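You operate a simulated robot arm through the tools that you are given. There is no shell and no other tool.

You run a simulated robot arm. Do the job below in one go: nothing can be reset, and whatever is moved stays where it is left.

Task
Steer the red beam to block 10 by mirrors J, E, F, B.
Fine: turn each of the four to its other stop, then switch the lamps on with the yellow ON key and leave them on; the other mirrors stay as they are.

It is judged by the outcome, as a careful person would: the job done as asked, and still so three seconds after it is handed in. It fails if anything else is knocked over, pushed out of place, dropped, spilled or broken.

Robot
A 7-joint arm with a fingered hand, fixed in place. Base frame: the origin is on the floor under the middle of its stand, x ahead of it, y to its left, z up. Readings come in m, degrees, newtons and seconds.
It reaches about 1.333 m from its shoulder. Its first joint turns from -69.0 to 172.0 degrees. Payload 5 kg.
The tool frame sits at the grasp point between the pads (the TCP): z along the fingers, y along the line on which they close. The tips reach 0.032 m beyond it. The gripper opens to 0.16 m; its body begins 0.089 m behind the TCP. The gripper is a hand of 3 fingers: y runs from the thumb to the fingers, the wrist lies at [0, 0, -0.252] in the tool frame, and closing takes about 1.5 s.
Orientation is told as [roll, pitch, yaw] about the base's x, y, z axes, in that order, counted from this pose: with the fingers straight down and closing along the base's y, the tool's x points along the base's -x, its y along +y and its z along -z.

Tools
- The arm moves only by the tool send_rows. Its arguments are lists of equal length, an entry for each row: "xyz": the shift along the tool's x, y, z in m, a list of three; "dr": the turn, a rotation vector about the tool's x, y, z in degrees, a list of three; "hand": the gripper command, from -1 (shut) to 1 (fully open), values between in proportion. In form: {"xyz": [[x, y, z], ...], "dr": [[ax, ay, az], ...], "hand": [hand, ...]}. A call has 1 to 20 rows; each row shifts and turns the commanded pose from where the row before left it, along the tool's axes as they then stand. Rows are played at 5 a second. More than 0.05 m and 8.6 degrees between two rows, or a gripper value outside its range, and nothing of the call is played. A pose out of reach is approached as far as the arm can. The call stops where the force on the tool passes 40 N (or 10 N more than at its start, if that is more) or the arm is blocked; 0.2 s more then pass. Each finger travels about 0.108 m/s and halts on what it meets, pressing with about 30 N; the grip force reading is that of the motor and also rises with nothing between the fingers. The clock runs only during rows and for 0.2 s after the last one: add rows that do not move to give the fingers time. The reply holds the time, the measured pose of the TCP, the force on the tool along the base axes, the opening and the grip force, in the units named above and with some noise, with the torque about the TCP (base axes, N m) and any sound that the robot's microphone picked up.
- Cameras (640 x 400 px; columns grow to the right, rows downward): "scene" is fixed at [0.0511, -0.6501, 1.4055]; the picture's right is [-0.26, -0.97, 0.00], its down [-0.53, 0.14, -0.84] and it looks along [0.81, -0.22, -0.55] (base axes); focal length 343 px, centre (320, 200). "wrist" rides on the gripper at [0.065, -0.004, -0.116] in the tool frame; the picture's right is [0.06, 1.00, 0.00], its down [-0.87, 0.05, -0.49] and it looks along [-0.49, 0.03, 0.87] (tool axes); focal length 261 px, centre (320, 200). There is no depth. A picture from a camera that has moved, and an enlarged one, comes with that camera's place and axes in the base frame and with its lens.
- get_image(camera): a new picture of that camera. It takes no simulated time.
- raise_lower(by): slides the trunk up (or, below 0, down) by that many m; the arm rides with it, the base frame stays. It gives what a move gives, with no picture.
- set_grasp(shape): the hand has 3 fingers and takes this shape, open, in about a second: jaw (thumb against the fingers, like two jaws); tri (thumb and two fingers); tip (a fingertip pinch); poke (one finger out to press); point (the index stretched); flat (the hand flat); cup (the hand cupped); fist (a fist). The gripper value then closes the fingers along that shape, each until it touches; the sizes above hold for jaw. It gives what a move gives, with no picture.
- close_up(camera, box): a new picture of the part [left, top, right, bottom] of that camera's present view, enlarged. It takes no simulated time.
- finish_job(): hands the job in; it is judged then, once.

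Places have to be worked out from the pictures, the camera data and where the tool is seen. Open the gripper and draw the arm clear of the work before you hand the job in, unless the task says otherwise.

The tools are called as a command line: name --argument value ..., lists and objects as JSON in quotes. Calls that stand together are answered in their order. send_rows: Moves the arm, as the interface text tells. Its arguments: {"type":"object","properties":{"xyz":{"type":"array","items":{"type":"array","items":{"type":"number"}}},"dr":{"type":"array","items":{"type":"array","items":{"type":"number"}}},"hand":{"type":"array","items":{"type":"number"}}},"required":["xyz","dr","hand"]} The other tools are called the same way: raise_lower (by) moves the trunk up or down; set_grasp (shape) gives the hand a shape; get_image (camera) takes a picture; close_up (camera, box) takes an enlarged picture of a part of a camera's view; finish_job () hands the job in.

At the start:

```text
time_s: 0.0
ee_pos: [0.4642, -0.6507, 1.1732]
ee_rot: [-0.1, 0.0, 0.0]
force: [0.0, 0.8, -0.5]
wrist_torque: [0.05, 0.0, 0.03]
opening: 0.1601
grip_force: 0.1
shape: jaw
trunk travel left (down, up): [-0.75, 0.19]
```

scene: 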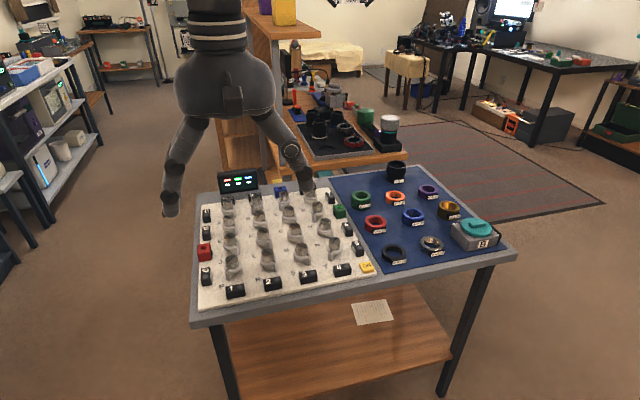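
wrist: 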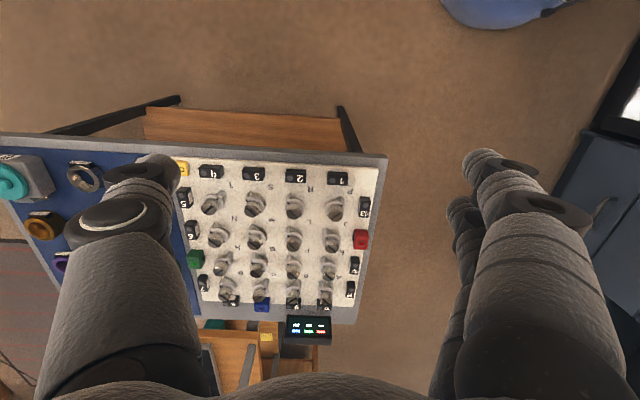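

I see the table with a white mirror board, and a yellow key at its near corner. I take enlarged views to read the letters and see the mirrors.

close_up --camera "scene" --box '[190, 170, 390, 310]'

close_up --camera "wrist" --box '[170, 150, 390, 350]'

close_up --camera "scene" --box '[200, 180, 290, 240]'

close_up --camera "scene" --box '[350, 295, 400, 330]'

```text
2.86 times, centred on (290, 240) of scene
camera zoom: at [0.0511, -0.6501, 1.4055], right [-0.26, -0.97, 0.0], down [-0.53, 0.14, -0.84], along [0.81, -0.22, -0.55], focal length 980 px, centre (406, 86)
```

zoom: 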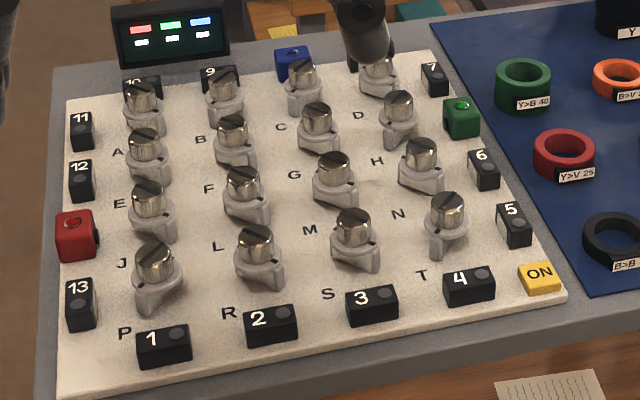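

```text
2.00 times, centred on (280, 250) of wrist
camera zoom: at [0.3995, -0.6546, 1.289], right [-0.06, 1.0, 0.0], down [0.87, 0.05, 0.49], along [0.49, 0.03, -0.87], focal length 521 px, centre (400, 100)
```

zoom: 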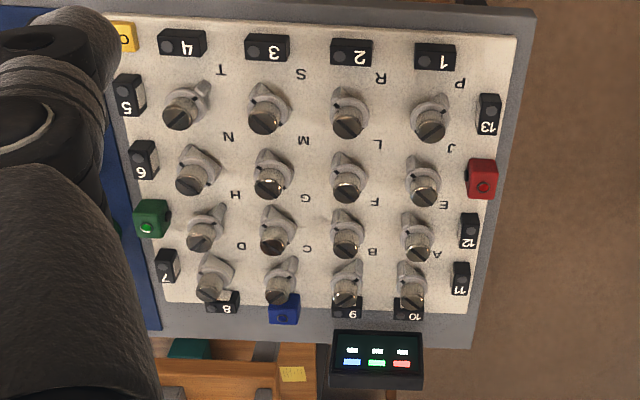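

```text
6.67 times, centred on (245, 210) of scene
camera zoom: at [0.0511, -0.6501, 1.4055], right [-0.26, -0.97, 0.0], down [-0.53, 0.14, -0.84], along [0.81, -0.22, -0.55], focal length 2286 px, centre (820, 133)
```

zoom: 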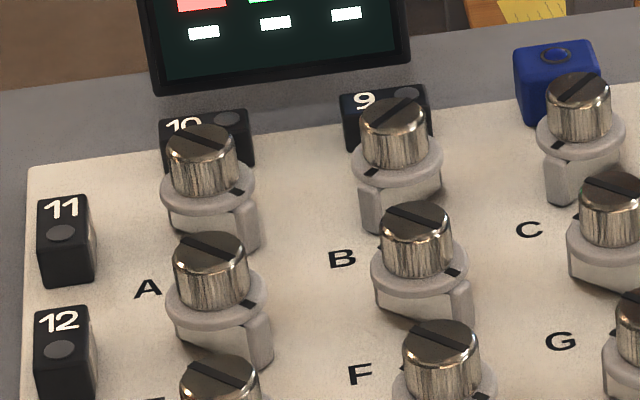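

```text
11.43 times, centred on (375, 312) of scene
camera zoom: at [0.0511, -0.6501, 1.4055], right [-0.26, -0.97, 0.0], down [-0.53, 0.14, -0.84], along [0.81, -0.22, -0.55], focal length 3919 px, centre (-309, -1086)
```

zoom: 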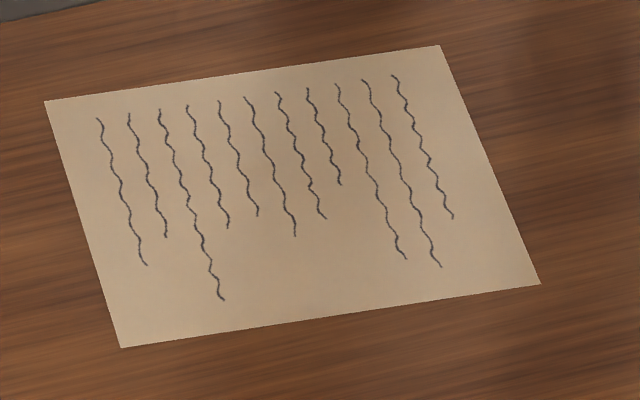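

The board is level, with the four mirror columns about 85 mm apart (y ≈ -0.60 to -0.86). The rows are at x ≈ 0.69 to 0.94, and the knob tops are near z ≈ 0.84. The red source is in J's row, so J, E and F look like "\" and B like "/", while A already reflects the beam to block 10. I move forward above the board for a closer wrist view.

send_rows --xyz '[[-0.03, -0.01, 0.0], [-0.03, -0.01, 0.0], [-0.03, -0.01, 0.0], [-0.03, -0.01, 0.0], [-0.03, -0.01, 0.0], [-0.03, -0.01, 0.0]]' --dr '[[0, 0, 0], [0, 0, 0], [0, 0, 0], [0, 0, 0], [0, 0, 0], [0, 0, 0]]' --hand '[1, 1, 1, 1, 1, 1]'

get_image --camera "wrist"

get_image --camera "scene"

```text
time_s: 1.4
ee_pos: [0.6455, -0.7107, 1.1727]
ee_rot: [0.1, 0.1, -0.1]
force: [-0.4, -0.2, 0.4]
wrist_torque: [0.01, 0.03, 0.03]
opening: 0.1599
grip_force: 0.1
shape: jaw
trunk travel left (down, up): [-0.75, 0.19]
```

```text
taken
camera wrist: at [0.581, -0.7137, 1.2888], right [-0.06, 1.0, 0.0], down [0.87, 0.05, 0.49], along [0.49, 0.03, -0.87], focal length 261 px, centre (320, 200)
```

wrist: 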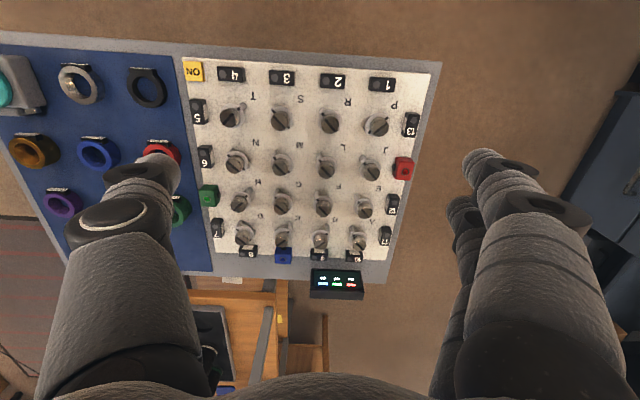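

```text
taken
```

scene: 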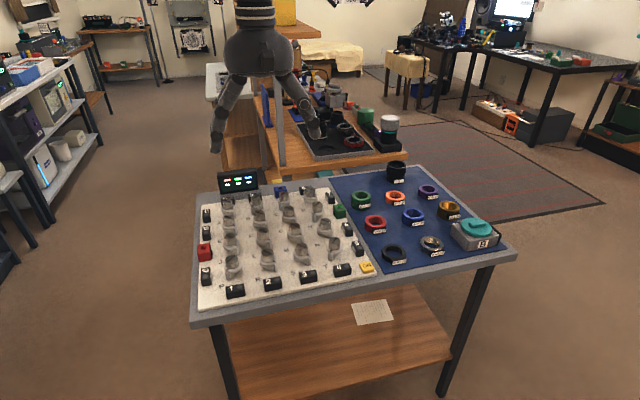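

The board is now fully visible between the fingers. I enlarge the wrist and scene views to read each mirror's orientation and marks.

close_up --camera "wrist" --box '[300, 90, 430, 180]'

close_up --camera "wrist" --box '[290, 170, 420, 270]'

close_up --camera "wrist" --box '[180, 90, 310, 180]'

close_up --camera "scene" --box '[195, 190, 295, 290]'

close_up --camera "scene" --box '[270, 180, 390, 290]'

```text
4.44 times, centred on (365, 135) of wrist
camera zoom: at [0.581, -0.7137, 1.2888], right [-0.06, 1.0, 0.0], down [0.87, 0.05, 0.49], along [0.49, 0.03, -0.87], focal length 1158 px, centre (120, 489)
```

zoom: 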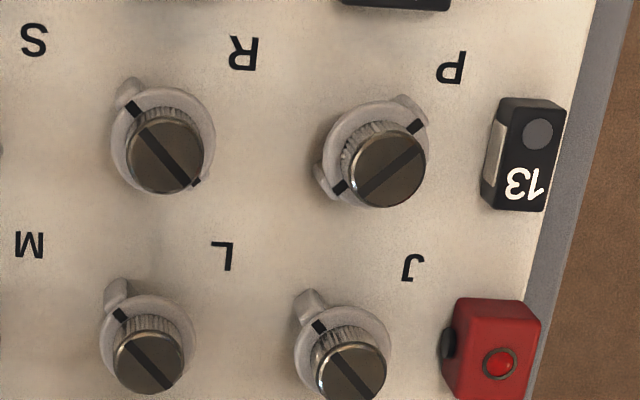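

```text
4.00 times, centred on (355, 220) of wrist
camera zoom: at [0.581, -0.7137, 1.2888], right [-0.06, 1.0, 0.0], down [0.87, 0.05, 0.49], along [0.49, 0.03, -0.87], focal length 1043 px, centre (180, 120)
```

zoom: 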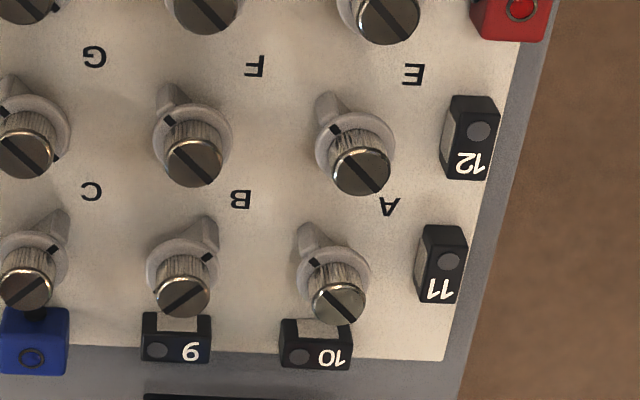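

```text
4.44 times, centred on (245, 135) of wrist
camera zoom: at [0.581, -0.7137, 1.2888], right [-0.06, 1.0, 0.0], down [0.87, 0.05, 0.49], along [0.49, 0.03, -0.87], focal length 1158 px, centre (653, 489)
```

zoom: 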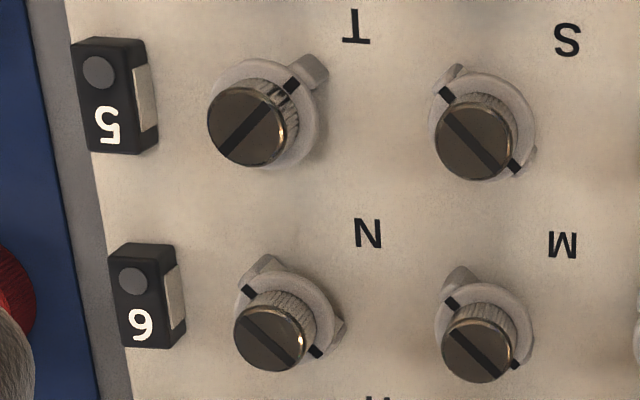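

```text
4.00 times, centred on (245, 240) of scene
camera zoom: at [0.0511, -0.6501, 1.4055], right [-0.26, -0.97, 0.0], down [-0.53, 0.14, -0.84], along [0.81, -0.22, -0.55], focal length 1372 px, centre (620, 40)
```

zoom: 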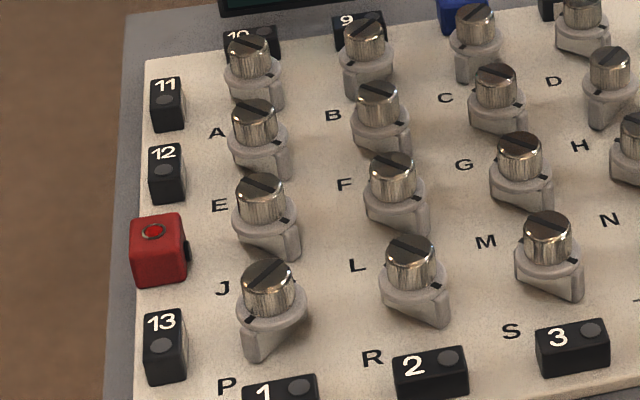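

```text
3.64 times, centred on (330, 235) of scene
camera zoom: at [0.0511, -0.6501, 1.4055], right [-0.26, -0.97, 0.0], down [-0.53, 0.14, -0.84], along [0.81, -0.22, -0.55], focal length 1247 px, centre (284, 73)
```

zoom: 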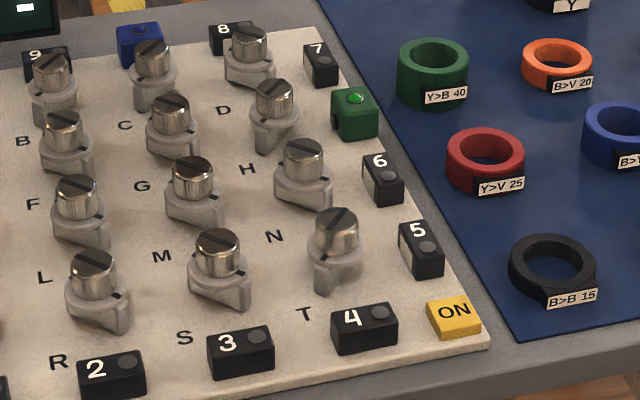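

Each mirror is a plate under a collar, in line with the knob's slot, so J, E and F need "/" and B needs "\". A is already "\", which suits the path. I try the fingertip pinch shape in free air to see how wide the fingers are.

set_grasp --shape "tip"

get_image --camera "wrist"

close_up --camera "scene" --box '[180, 0, 360, 180]'

```text
time_s: 2.3
ee_pos: [0.6433, -0.7088, 1.1737]
ee_rot: [0.0, 0.1, 0.1]
force: [-0.5, -0.2, 0.3]
wrist_torque: [0.01, 0.02, 0.01]
opening: 0.16
grip_force: 0.1
shape: tip
trunk travel left (down, up): [-0.75, 0.19]
```

```text
taken
camera wrist: at [0.5798, -0.7133, 1.2895], right [-0.06, 1.0, 0.0], down [0.87, 0.05, 0.49], along [0.49, 0.03, -0.87], focal length 261 px, centre (320, 200)
```

wrist: 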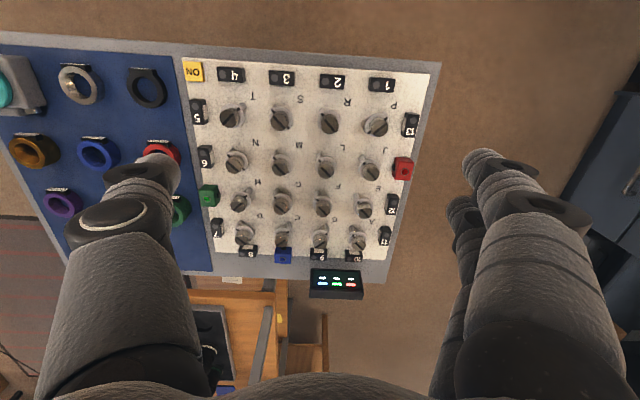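

```text
2.22 times, centred on (270, 90) of scene
camera zoom: at [0.0511, -0.6501, 1.4055], right [-0.26, -0.97, 0.0], down [-0.53, 0.14, -0.84], along [0.81, -0.22, -0.55], focal length 762 px, centre (431, 444)
```

zoom: 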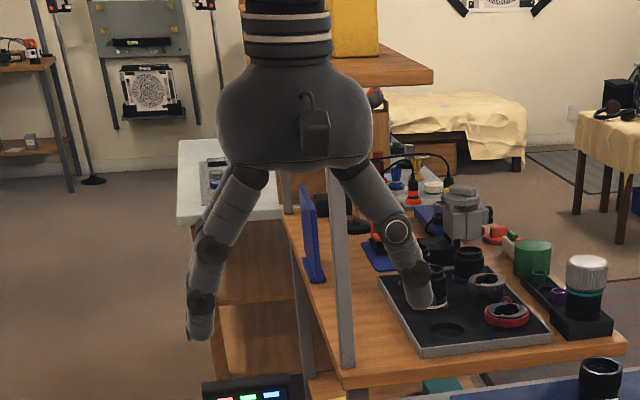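

Open, the tip shape looks the same as jaw. I close it partway, to about 50 mm, to see how the fingers come together.

send_rows --xyz '[[0, 0, 0], [0, 0, 0], [0, 0, 0], [0, 0, 0], [0, 0, 0], [0, 0, 0]]' --dr '[[0, 0, 0], [0, 0, 0], [0, 0, 0], [0, 0, 0], [0, 0, 0], [0, 0, 0]]' --hand '[-0.375, -0.375, -0.375, -0.375, -0.375, -0.375]'

get_image --camera "wrist"

close_up --camera "scene" --box '[180, 0, 360, 180]'

```text
time_s: 3.7
ee_pos: [0.6445, -0.7089, 1.1726]
ee_rot: [0.0, -0.1, 0.0]
force: [-0.1, 0.2, -0.2]
wrist_torque: [-0.01, 0.0, 0.01]
opening: 0.0505
grip_force: 0.0
shape: tip
trunk travel left (down, up): [-0.75, 0.19]
```

```text
taken
camera wrist: at [0.5796, -0.7134, 1.2896], right [-0.06, 1.0, 0.0], down [0.87, 0.05, 0.49], along [0.49, 0.03, -0.87], focal length 261 px, centre (320, 200)
```

wrist: 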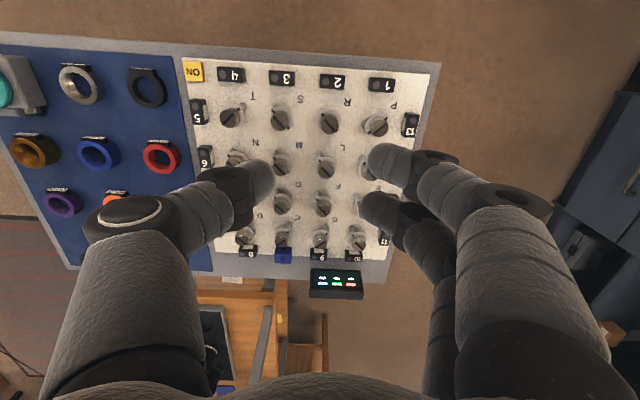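

```text
2.22 times, centred on (270, 90) of scene
camera zoom: at [0.0511, -0.6501, 1.4055], right [-0.26, -0.97, 0.0], down [-0.53, 0.14, -0.84], along [0.81, -0.22, -0.55], focal length 762 px, centre (431, 444)
```

zoom: 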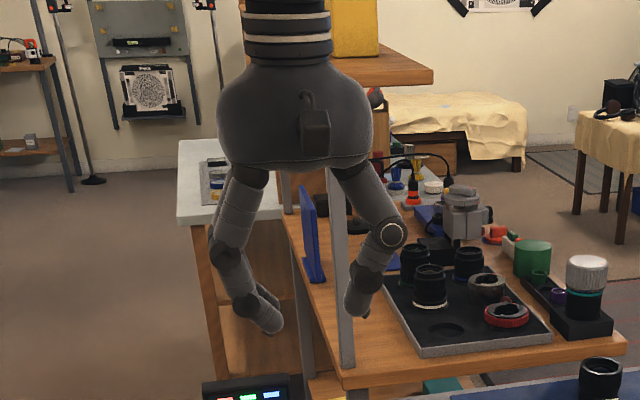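

In tip shape the fingers come in slanted, three-point style with one thumb and two fingers about 35 mm apart. I compare this with the jaw shape at the same opening.

set_grasp --shape "jaw"

send_rows --xyz '[[0, 0, 0], [0, 0, 0], [0, 0, 0], [0, 0, 0], [0, 0, 0], [0, 0, 0]]' --dr '[[0, 0, 0], [0, 0, 0], [0, 0, 0], [0, 0, 0], [0, 0, 0], [0, 0, 0]]' --hand '[-0.375, -0.375, -0.375, -0.375, -0.375, -0.375]'

get_image --camera "wrist"

close_up --camera "scene" --box '[180, 0, 360, 180]'

```text
time_s: 4.6
ee_pos: [0.6434, -0.7113, 1.1743]
ee_rot: [-0.1, 0.0, 0.0]
force: [-0.3, 0.2, -1.0]
wrist_torque: [-0.02, -0.01, -0.04]
opening: 0.1602
grip_force: 0.1
shape: jaw
trunk travel left (down, up): [-0.75, 0.19]
```

```text
time_s: 6.0
ee_pos: [0.644, -0.7095, 1.1743]
ee_rot: [0.0, -0.1, 0.0]
force: [-0.2, 0.4, -0.2]
wrist_torque: [0.0, -0.02, -0.01]
opening: 0.0503
grip_force: 0.0
shape: jaw
trunk travel left (down, up): [-0.75, 0.19]
```

```text
taken
camera wrist: at [0.5796, -0.7134, 1.2896], right [-0.06, 1.0, 0.0], down [0.87, 0.05, 0.49], along [0.49, 0.03, -0.87], focal length 261 px, centre (320, 200)
```

wrist: 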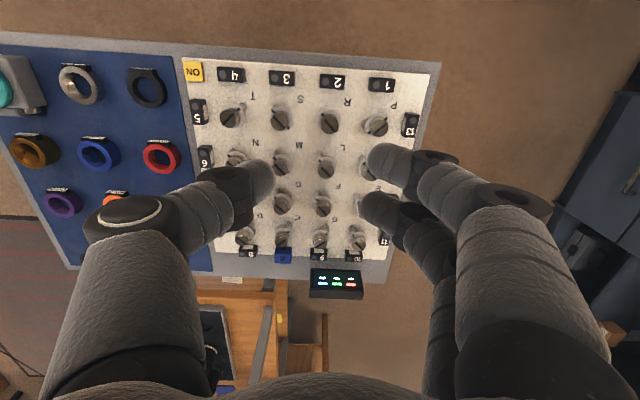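

```text
2.22 times, centred on (270, 90) of scene
camera zoom: at [0.0511, -0.6501, 1.4055], right [-0.26, -0.97, 0.0], down [-0.53, 0.14, -0.84], along [0.81, -0.22, -0.55], focal length 762 px, centre (431, 444)
```

zoom: 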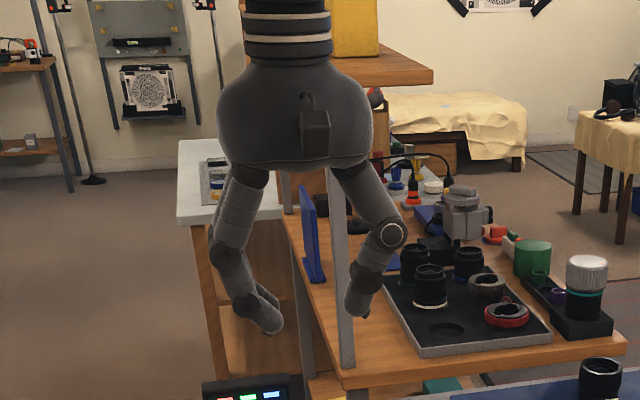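

Jaw and tip close the same way, so I stay with jaw. Triangulating from both cameras gives these positions:

| Item | x | y | z |
|---|---|---|---|
| J knob | 0.770 | -0.606 | top ≈ 0.844 |
| E knob | 0.855 | -0.606 | top ≈ 0.844 |
| F knob | 0.855 | -0.690 | top ≈ 0.844 |
| B knob | 0.939 | -0.690 | top ≈ 0.844 |
| ON key | 0.618 | -0.923 | ≈ 0.80 |

The board surface is at about 0.79. I hover over J and turn the hand 45°, so the fingers sit in the diagonal gaps.

send_rows --xyz '[[-0.021, 0.0173, 0.0373], [-0.021, 0.0173, 0.0373], [-0.021, 0.0173, 0.0373], [-0.021, 0.0173, 0.0373], [-0.021, 0.0173, 0.0373], [-0.021, 0.0173, 0.0373], [0, 0, 0], [0, 0, 0], [0, 0, 0], [0, 0, 0], [0, 0, 0], [0, 0, 0], [0, 0, 0]]' --dr '[[0, 0, 0], [0, 0, 0], [0, 0, 0], [0, 0, 0], [0, 0, 0], [0, 0, 0], [0, 0, -7.5], [0, 0, -7.5], [0, 0, -7.5], [0, 0, -7.5], [0, 0, -7.5], [0, 0, -7.5], [0, 0, 0]]' --hand '[-0.3, -0.3, -0.3, -0.3, -0.3, -0.3, -0.3, -0.3, -0.3, -0.3, -0.3, -0.3, -0.3]'

get_image --camera "wrist"

get_image --camera "scene"

```text
time_s: 8.8
ee_pos: [0.7721, -0.6062, 0.9498]
ee_rot: [0.0, -0.1, 45.0]
force: [0.5, -0.2, 0.0]
wrist_torque: [-0.05, 0.06, 0.0]
opening: 0.0555
grip_force: 0.0
shape: jaw
trunk travel left (down, up): [-0.75, 0.19]
```

```text
taken
camera wrist: at [0.7285, -0.6561, 1.065], right [-0.75, 0.66, 0.0], down [0.58, 0.65, 0.49], along [0.32, 0.37, -0.87], focal length 261 px, centre (320, 200)
```

wrist: 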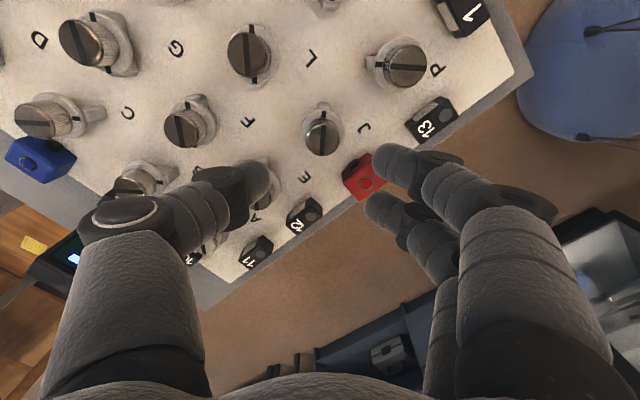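

```text
taken
```

scene: 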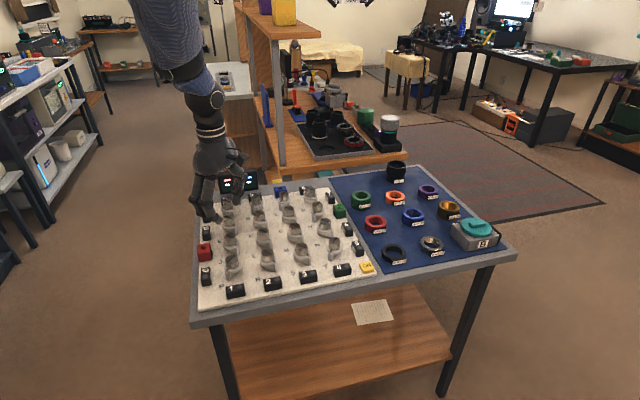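

J appears between the fingertips close to where I predicted. I enlarge the view to refine its centre before descending.

close_up --camera "wrist" --box '[260, 90, 380, 180]'

close_up --camera "scene" --box '[170, 130, 290, 300]'

```text
4.44 times, centred on (320, 135) of wrist
camera zoom: at [0.7285, -0.6561, 1.065], right [-0.75, 0.66, 0.0], down [0.58, 0.65, 0.49], along [0.32, 0.37, -0.87], focal length 1158 px, centre (320, 489)
```

zoom: 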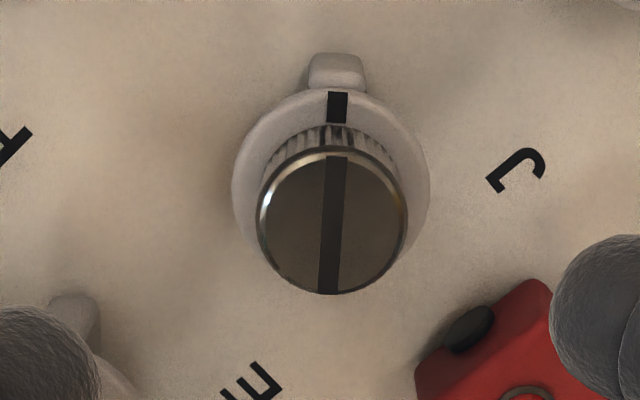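

```text
2.35 times, centred on (230, 215) of scene
camera zoom: at [0.0511, -0.6501, 1.4055], right [-0.26, -0.97, 0.0], down [-0.53, 0.14, -0.84], along [0.81, -0.22, -0.55], focal length 807 px, centre (532, 165)
```

zoom: 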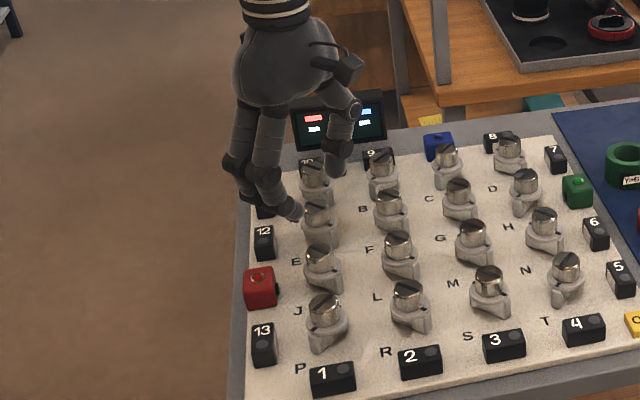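

J's knob is 29 mm wide and about 2.5 mm to the +y side of the tool axis. I correct that and descend to z ≈ 0.88, with the fingers about 62 mm open, to check clearance.

send_rows --xyz '[[0, 0.0025, 0], [0, 0, 0.025], [0, 0, 0.025], [0, 0, 0.02], [0, 0, 0]]' --dr '[[0, 0, 0], [0, 0, 0], [0, 0, 0], [0, 0, 0], [0, 0, 0]]' --hand '[-0.22, -0.22, -0.22, -0.22, -0.22]'

get_image --camera "wrist"

close_up --camera "scene" --box '[180, 180, 280, 290]'

```text
time_s: 10.0
ee_pos: [0.7712, -0.604, 0.8812]
ee_rot: [0.1, 0.0, 45.1]
force: [-0.9, 0.2, 0.6]
wrist_torque: [-0.02, 0.0, 0.03]
opening: 0.062
grip_force: 0.0
shape: jaw
trunk travel left (down, up): [-0.75, 0.19]
```

```text
taken
camera wrist: at [0.727, -0.6527, 0.9968], right [-0.75, 0.66, 0.0], down [0.58, 0.65, 0.49], along [0.33, 0.37, -0.87], focal length 261 px, centre (320, 200)
```

wrist: 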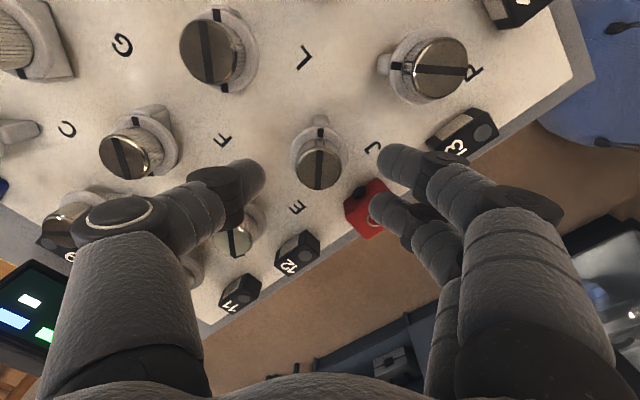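

```text
3.64 times, centred on (230, 235) of scene
camera zoom: at [0.0511, -0.6501, 1.4055], right [-0.26, -0.97, 0.0], down [-0.53, 0.14, -0.84], along [0.81, -0.22, -0.55], focal length 1247 px, centre (647, 73)
```

zoom: 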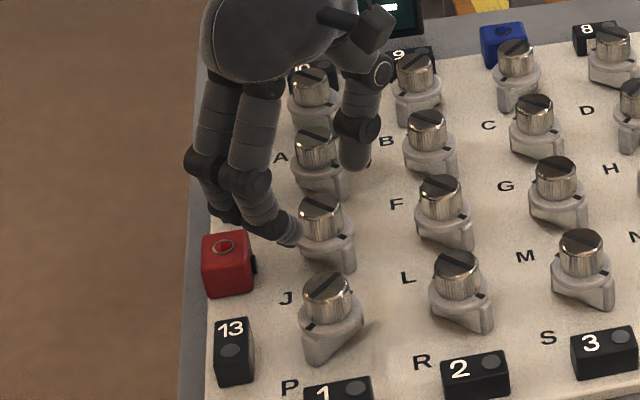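

The fingers straddle J's knob with clear space around them. I enlarge the view for a final centring check.

close_up --camera "wrist" --box '[230, 110, 410, 230]'

```text
3.33 times, centred on (320, 170) of wrist
camera zoom: at [0.727, -0.6527, 0.9968], right [-0.75, 0.66, 0.0], down [0.58, 0.65, 0.49], along [0.33, 0.37, -0.87], focal length 869 px, centre (320, 300)
```

zoom: 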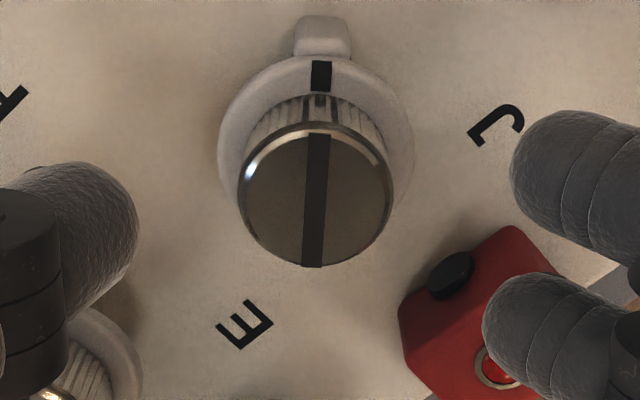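

J is within 2 mm of centre, so I apply that small correction. I then descend to z ≈ 0.857, which puts the tips just above the collar, and check force and picture before closing.

send_rows --xyz '[[0.002, -0.0007, 0.008], [0, 0, 0.008], [0, 0, 0.008], [0, 0, 0]]' --dr '[[0, 0, 0], [0, 0, 0], [0, 0, 0], [0, 0, 0]]' --hand '[-0.22, -0.22, -0.22, -0.22]'

get_image --camera "wrist"

close_up --camera "scene" --box '[180, 180, 280, 290]'

```text
time_s: 11.0
ee_pos: [0.7707, -0.6054, 0.8564]
ee_rot: [-0.1, 0.0, 45.0]
force: [0.4, -0.3, 0.8]
wrist_torque: [0.01, 0.03, 0.0]
opening: 0.0619
grip_force: 0.0
shape: jaw
trunk travel left (down, up): [-0.75, 0.19]
```

```text
taken
camera wrist: at [0.7266, -0.655, 0.9714], right [-0.75, 0.66, 0.0], down [0.58, 0.65, 0.49], along [0.33, 0.37, -0.87], focal length 261 px, centre (320, 200)
```

wrist: 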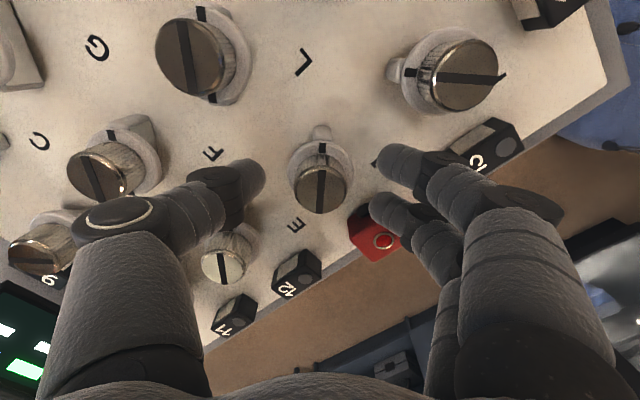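

```text
3.64 times, centred on (230, 235) of scene
camera zoom: at [0.0511, -0.6501, 1.4055], right [-0.26, -0.97, 0.0], down [-0.53, 0.14, -0.84], along [0.81, -0.22, -0.55], focal length 1247 px, centre (647, 73)
```

zoom: 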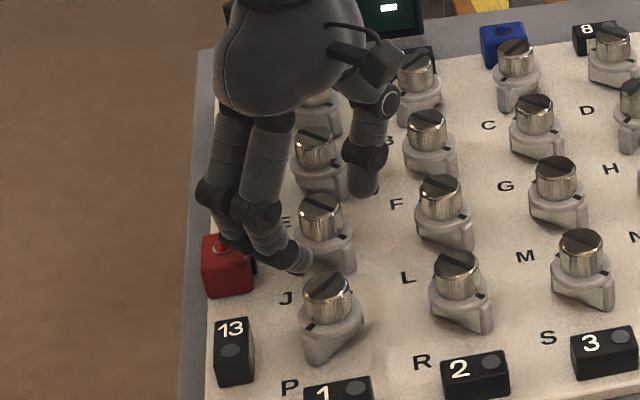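

The knob is between the fingertips with no contact force. I close the fingers on J's knob.

send_rows --xyz '[[0, 0, 0], [0, 0, 0], [0, 0, 0], [0, 0, 0]]' --dr '[[0, 0, 0], [0, 0, 0], [0, 0, 0], [0, 0, 0]]' --hand '[-0.5, -0.7, -1, -1]'

close_up --camera "wrist" --box '[230, 110, 410, 230]'

close_up --camera "scene" --box '[180, 180, 280, 290]'

```text
time_s: 12.0
ee_pos: [0.7695, -0.606, 0.8555]
ee_rot: [0.0, 0.0, 45.0]
force: [0.9, -0.5, -2.9]
wrist_torque: [0.01, 0.02, 0.0]
opening: 0.0189
grip_force: 29.5
shape: jaw
trunk travel left (down, up): [-0.75, 0.19]
```

```text
3.33 times, centred on (320, 170) of wrist
camera zoom: at [0.7269, -0.6552, 0.9709], right [-0.75, 0.66, 0.0], down [0.58, 0.65, 0.49], along [0.33, 0.37, -0.87], focal length 869 px, centre (320, 300)
```

zoom: 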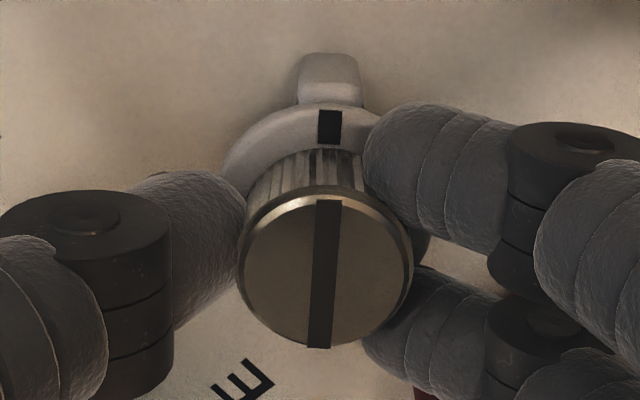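

```text
3.64 times, centred on (230, 235) of scene
camera zoom: at [0.0511, -0.6501, 1.4055], right [-0.26, -0.97, 0.0], down [-0.53, 0.14, -0.84], along [0.81, -0.22, -0.55], focal length 1247 px, centre (647, 73)
```

zoom: 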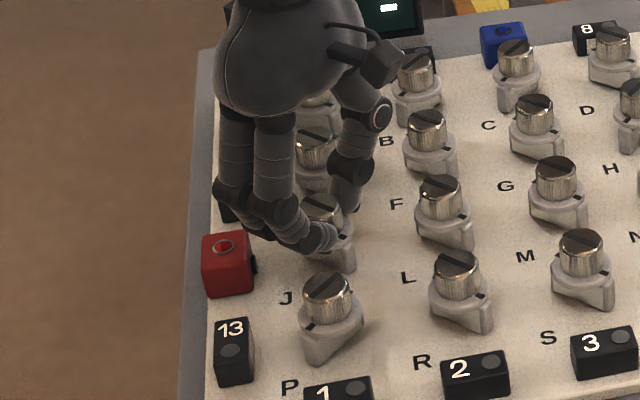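

I have a solid three-point grip at 29.5 N. I test the turning direction with a gentle 12° clockwise turn as seen from above.

send_rows --xyz '[[0, 0, 0], [0, 0, 0], [0, 0, 0], [0, 0, 0]]' --dr '[[0, 0, 4], [0, 0, 4], [0, 0, 4], [0, 0, 0]]' --hand '[-1, -1, -1, -1]'

close_up --camera "wrist" --box '[230, 110, 410, 230]'

```text
time_s: 13.0
ee_pos: [0.7702, -0.607, 0.8553]
ee_rot: [0.0, 0.0, 33.0]
force: [-0.1, 5.6, -5.0]
wrist_torque: [0.15, 0.07, 0.02]
opening: 0.0185
grip_force: 30.6
shape: jaw
trunk travel left (down, up): [-0.75, 0.19]
```

```text
3.33 times, centred on (320, 170) of wrist
camera zoom: at [0.7176, -0.6456, 0.971], right [-0.6, 0.8, 0.0], down [0.7, 0.52, 0.49], along [0.39, 0.29, -0.87], focal length 869 px, centre (320, 300)
```

zoom: 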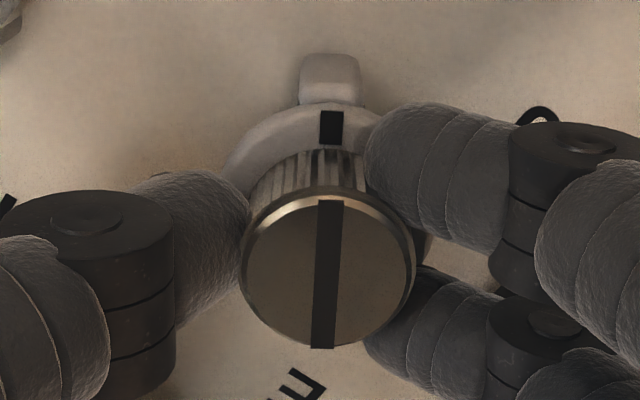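

The mirror turns with the hand and the torque stays low, so clockwise is the free direction for J. I continue to about 82° in total.

send_rows --xyz '[[0, 0, 0], [0, 0, 0], [0, 0, 0], [0, 0, 0], [0, 0, 0], [0, 0, 0], [0, 0, 0]]' --dr '[[0, 0, 6], [0, 0, 6], [0, 0, 6], [0, 0, 6], [0, 0, 6], [0, 0, 6], [0, 0, 0]]' --hand '[-1, -1, -1, -1, -1, -1, -1]'

get_image --camera "wrist"

```text
time_s: 14.6
ee_pos: [0.7688, -0.6071, 0.8553]
ee_rot: [0.0, 0.0, -3.2]
force: [11.7, 7.4, 0.3]
wrist_torque: [0.27, -0.25, 0.03]
opening: 0.0182
grip_force: 29.7
shape: jaw
trunk travel left (down, up): [-0.75, 0.19]
```

```text
taken
camera wrist: at [0.7036, -0.6073, 0.9708], right [-0.01, 1.0, 0.0], down [0.87, 0.01, 0.49], along [0.49, 0.0, -0.87], focal length 261 px, centre (320, 200)
```

wrist: 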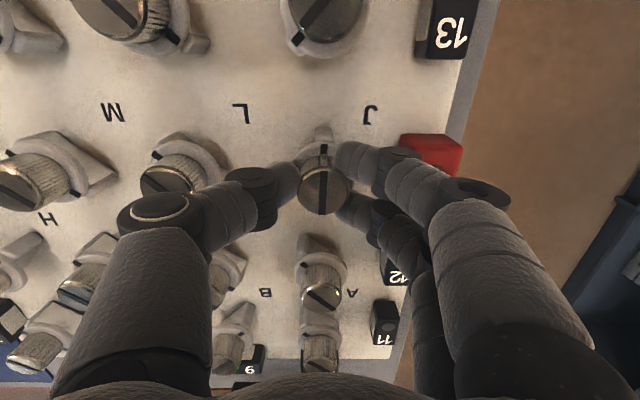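

J is half turned. Some side force has built up (about 12 N in +x and 7 N in +y), so I shift about 1 mm in that direction to relieve it while continuing the turn.

send_rows --xyz '[[-0.001, 0.0007, 0], [0, 0, 0], [0, 0, 0], [0, 0, 0]]' --dr '[[0, 0, 0], [0, 0, 6], [0, 0, 6], [0, 0, 0]]' --hand '[-1, -1, -1, -1]'

```text
time_s: 15.6
ee_pos: [0.7686, -0.605, 0.8543]
ee_rot: [0.0, 0.1, -15.1]
force: [-1.0, 2.0, -1.4]
wrist_torque: [0.12, 0.02, -0.01]
opening: 0.018
grip_force: 30.0
shape: jaw
trunk travel left (down, up): [-0.75, 0.19]
```

The side force has dropped to about 2 N. I continue turning towards yaw -39.

send_rows --xyz '[[0, 0, 0], [0, 0, 0], [0, 0, 0], [0, 0, 0], [0, 0, 0]]' --dr '[[0, 0, 6], [0, 0, 6], [0, 0, 6], [0, 0, 6], [0, 0, 0]]' --hand '[-1, -1, -1, -1, -1]'

close_up --camera "wrist" --box '[230, 110, 410, 230]'

```text
time_s: 16.8
ee_pos: [0.7684, -0.6067, 0.855]
ee_rot: [0.0, 0.0, -39.0]
force: [-5.3, 5.2, -3.5]
wrist_torque: [0.13, 0.05, 0.01]
opening: 0.0181
grip_force: 29.9
shape: jaw
trunk travel left (down, up): [-0.75, 0.19]
```

```text
3.33 times, centred on (320, 170) of wrist
camera zoom: at [0.7158, -0.5678, 0.9711], right [0.58, 0.81, 0.0], down [0.71, -0.51, 0.49], along [0.4, -0.29, -0.87], focal length 869 px, centre (320, 300)
```

zoom: 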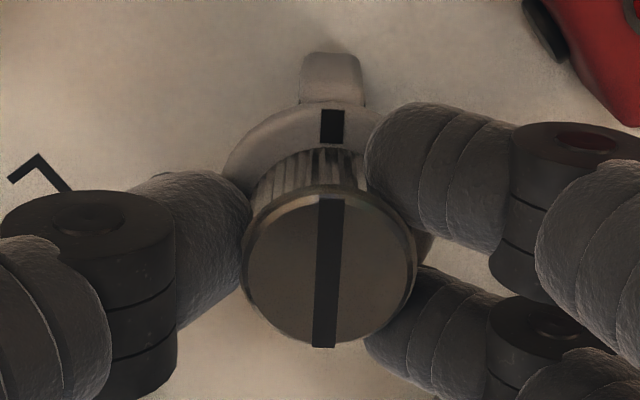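

The slot is still locked to the hand at 84° of turn. I go on in small steps past 90° so it seats against the stop.

send_rows --xyz '[[0, 0, 0], [0, 0, 0], [0, 0, 0], [0, 0, 0]]' --dr '[[0, 0, 3], [0, 0, 3], [0, 0, 2], [0, 0, 0]]' --hand '[-1, -1, -1, -1]'

close_up --camera "wrist" --box '[230, 110, 410, 230]'

```text
time_s: 17.8
ee_pos: [0.7684, -0.6055, 0.8554]
ee_rot: [0.0, 0.0, -47.0]
force: [-4.6, 3.2, 0.0]
wrist_torque: [0.13, 0.03, 0.17]
opening: 0.0181
grip_force: 30.0
shape: jaw
trunk travel left (down, up): [-0.75, 0.19]
```

```text
3.33 times, centred on (320, 170) of wrist
camera zoom: at [0.7213, -0.5605, 0.9708], right [0.69, 0.73, 0.0], down [0.63, -0.6, 0.49], along [0.36, -0.34, -0.87], focal length 869 px, centre (320, 300)
```

zoom: 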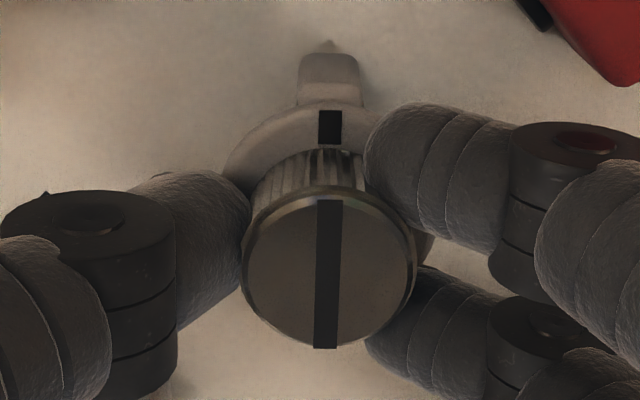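

The torque about z has risen to 0.17 N m, so the stop is likely reached. I take one more 2° step to confirm.

send_rows --xyz '[[0, 0, 0], [0, 0, 0]]' --dr '[[0, 0, 2], [0, 0, 0]]' --hand '[-1, -1]'

close_up --camera "wrist" --box '[230, 110, 410, 230]'

```text
time_s: 18.4
ee_pos: [0.7681, -0.6057, 0.8553]
ee_rot: [0.0, 0.0, -49.0]
force: [-6.7, 4.5, -4.0]
wrist_torque: [0.11, 0.11, 0.28]
opening: 0.018
grip_force: 30.1
shape: jaw
trunk travel left (down, up): [-0.75, 0.19]
```

```text
3.33 times, centred on (320, 170) of wrist
camera zoom: at [0.7231, -0.5588, 0.971], right [0.71, 0.7, 0.0], down [0.61, -0.62, 0.49], along [0.34, -0.35, -0.87], focal length 869 px, centre (320, 300)
```

zoom: 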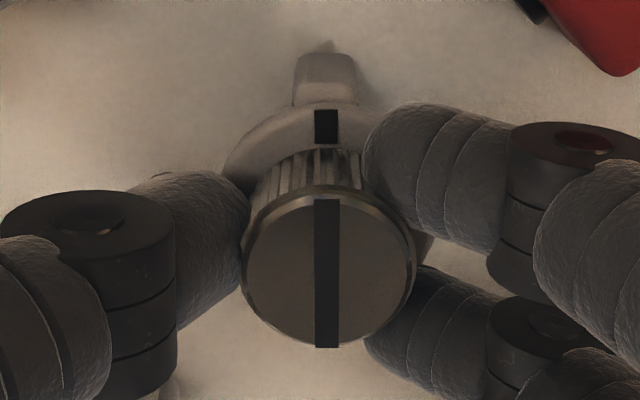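

The torque grew to 0.28 N m while the collar now lags the hand, so J is at its stop. I open the fingers gently and rise.

send_rows --xyz '[[0, 0, 0], [0, 0, 0], [0, 0, 0], [0, 0, -0.01], [0, 0, -0.025], [0, 0, -0.025], [0, 0, -0.025], [0, 0, 0]]' --dr '[[0, 0, 0], [0, 0, 0], [0, 0, 0], [0, 0, 0], [0, 0, 0], [0, 0, 0], [0, 0, 0], [0, 0, 0]]' --hand '[-0.5, -0.22, -0.22, -0.22, -0.22, -0.22, -0.22, -0.22]'

get_image --camera "wrist"

close_up --camera "scene" --box '[180, 180, 280, 290]'

```text
time_s: 20.2
ee_pos: [0.7691, -0.6089, 0.941]
ee_rot: [0.0, 0.1, -49.0]
force: [0.5, 0.0, -0.3]
wrist_torque: [-0.01, 0.01, 0.04]
opening: 0.0618
grip_force: 0.1
shape: jaw
trunk travel left (down, up): [-0.75, 0.19]
```

```text
taken
camera wrist: at [0.7246, -0.5612, 1.0568], right [0.71, 0.7, 0.0], down [0.61, -0.62, 0.49], along [0.34, -0.35, -0.87], focal length 261 px, centre (320, 200)
```

wrist: 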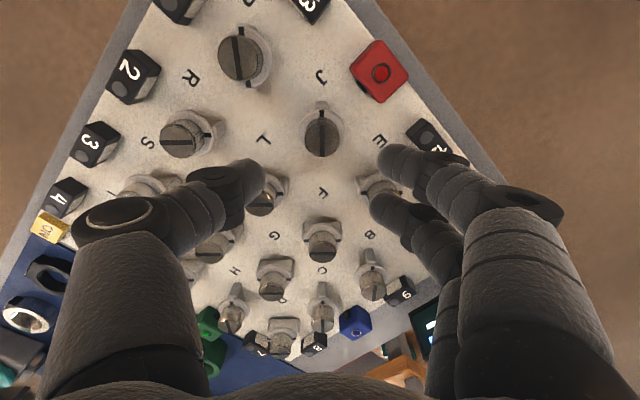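

```text
3.64 times, centred on (230, 235) of scene
camera zoom: at [0.0511, -0.6501, 1.4055], right [-0.26, -0.97, 0.0], down [-0.53, 0.14, -0.84], along [0.81, -0.22, -0.55], focal length 1247 px, centre (647, 73)
```

zoom: 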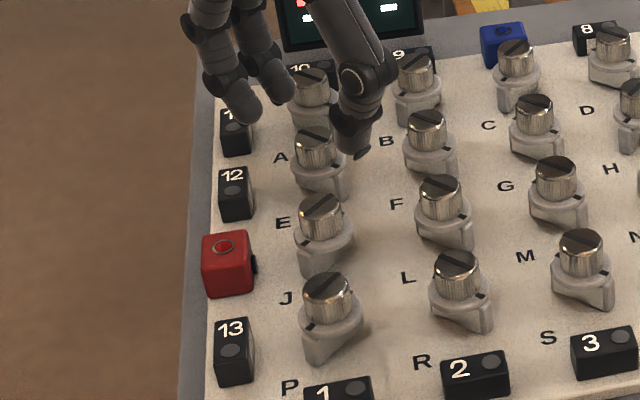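

J now lies "/" like P. I check its slot angle precisely in the wrist view.

close_up --camera "wrist" --box '[200, 10, 400, 170]'

close_up --camera "scene" --box '[205, 215, 255, 290]'

```text
2.50 times, centred on (300, 90) of wrist
camera zoom: at [0.7246, -0.5612, 1.0568], right [0.71, 0.7, 0.0], down [0.61, -0.62, 0.49], along [0.34, -0.35, -0.87], focal length 652 px, centre (370, 475)
```

zoom: 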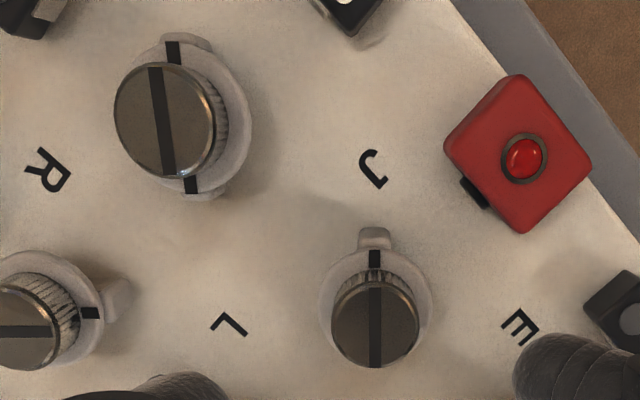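

```text
5.33 times, centred on (230, 252) of scene
camera zoom: at [0.0511, -0.6501, 1.4055], right [-0.26, -0.97, 0.0], down [-0.53, 0.14, -0.84], along [0.81, -0.22, -0.55], focal length 1829 px, centre (800, -80)
```

zoom: 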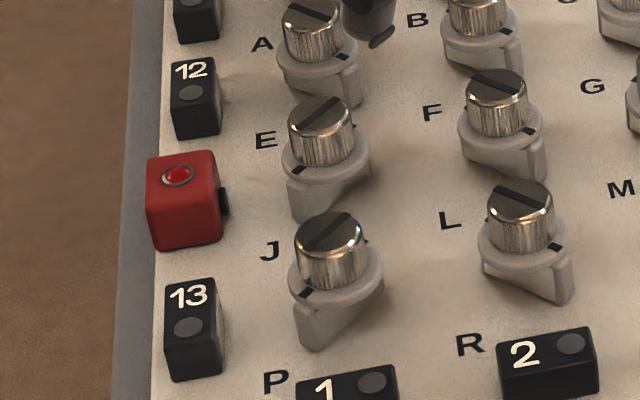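

J's slot sits at 45° "/", at its stop. The hand is now near yaw -45, which suits B, which probably needs the opposite turn. I move to hover over B at about (0.938, -0.690).

send_rows --xyz '[[-0.0344, 0.0146, 0], [-0.0344, 0.0146, 0], [-0.0344, 0.0146, 0], [-0.0344, 0.0146, 0], [-0.0344, 0.0146, 0], [0, 0, 0], [0, 0, 0]]' --dr '[[0, 0, 0], [0, 0, 0], [0, 0, 0], [0, 0, 0], [0, 0, 0], [0, 0, -4], [0, 0, 0]]' --hand '[-0.22, -0.22, -0.22, -0.22, -0.22, -0.22, -0.22]'

get_image --camera "wrist"

close_up --camera "wrist" --box '[240, 80, 400, 200]'

get_image --camera "scene"

```text
time_s: 21.8
ee_pos: [0.9051, -0.6817, 0.9599]
ee_rot: [0.1, -0.1, -45.0]
force: [0.2, -0.5, 1.3]
wrist_torque: [0.01, -0.01, 0.0]
opening: 0.0621
grip_force: 0.1
shape: jaw
out of reach, approached as far as the arm can: row 4, 5
trunk travel left (down, up): [-0.75, 0.19]
```

```text
taken
camera wrist: at [0.8557, -0.6387, 1.076], right [0.66, 0.75, 0.0], down [0.65, -0.58, 0.49], along [0.37, -0.32, -0.87], focal length 261 px, centre (320, 200)
```

wrist: 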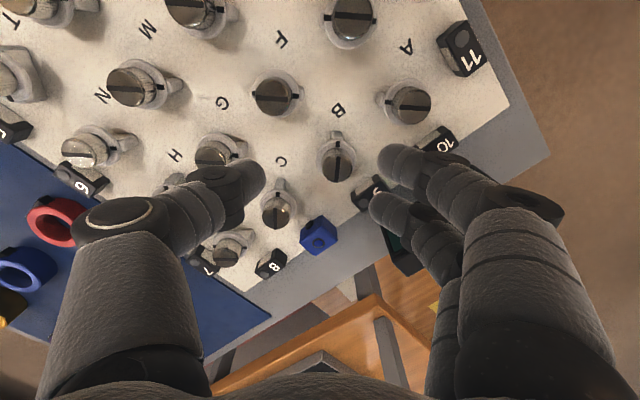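

```text
3.33 times, centred on (320, 140) of wrist
camera zoom: at [0.8557, -0.6387, 1.076], right [0.66, 0.75, 0.0], down [0.65, -0.58, 0.49], along [0.37, -0.32, -0.87], focal length 869 px, centre (320, 400)
```

zoom: 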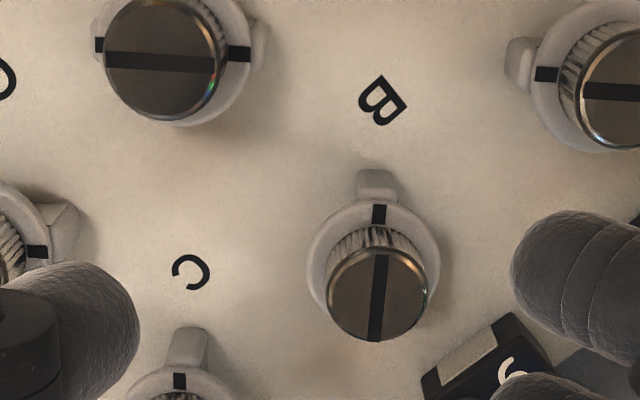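

```text
taken
```

scene: 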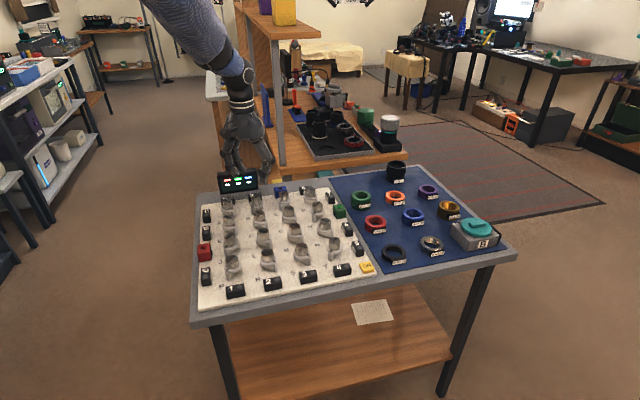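

B is out of reach at this trunk height: the hand stopped at (0.905, -0.682, 0.960). I raise the hand and draw it back first, so I can then lower the trunk safely for more horizontal reach.

send_rows --xyz '[[0.01, -0.01, -0.045], [0.01, -0.01, -0.045], [0.01, -0.01, -0.045], [0.01, -0.01, -0.045], [0.01, -0.01, -0.045], [0.01, -0.01, -0.045], [0.01, -0.01, -0.045], [0, 0, 0]]' --dr '[[0, 0, 0], [0, 0, 0], [0, 0, 0], [0, 0, 0], [0, 0, 0], [0, 0, 0], [0, 0, 0], [0, 0, 0]]' --hand '[-0.22, -0.22, -0.22, -0.22, -0.22, -0.22, -0.22, -0.22]'

```text
time_s: 23.6
ee_pos: [0.8107, -0.6829, 1.2699]
ee_rot: [0.0, 0.1, -45.1]
force: [-0.5, -0.8, -0.9]
wrist_torque: [0.05, 0.0, 0.02]
opening: 0.0621
grip_force: 0.0
shape: jaw
trunk travel left (down, up): [-0.75, 0.19]
```

The hand is at z = 1.27. I lower the trunk by 0.28 m, which should bring it to about 0.99, still clear of everything.

raise_lower --by -0.28

get_image --camera "scene"

```text
time_s: 26.4
ee_pos: [0.8091, -0.6831, 0.9925]
ee_rot: [0.0, 0.1, -45.0]
force: [-0.1, 0.4, 0.0]
wrist_torque: [-0.01, -0.02, -0.05]
opening: 0.062
grip_force: 0.1
shape: jaw
trunk travel left (down, up): [-0.47, 0.47]
```

```text
taken
```

scene: 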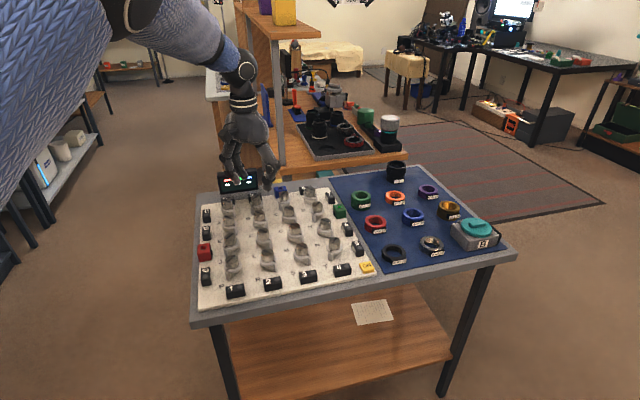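

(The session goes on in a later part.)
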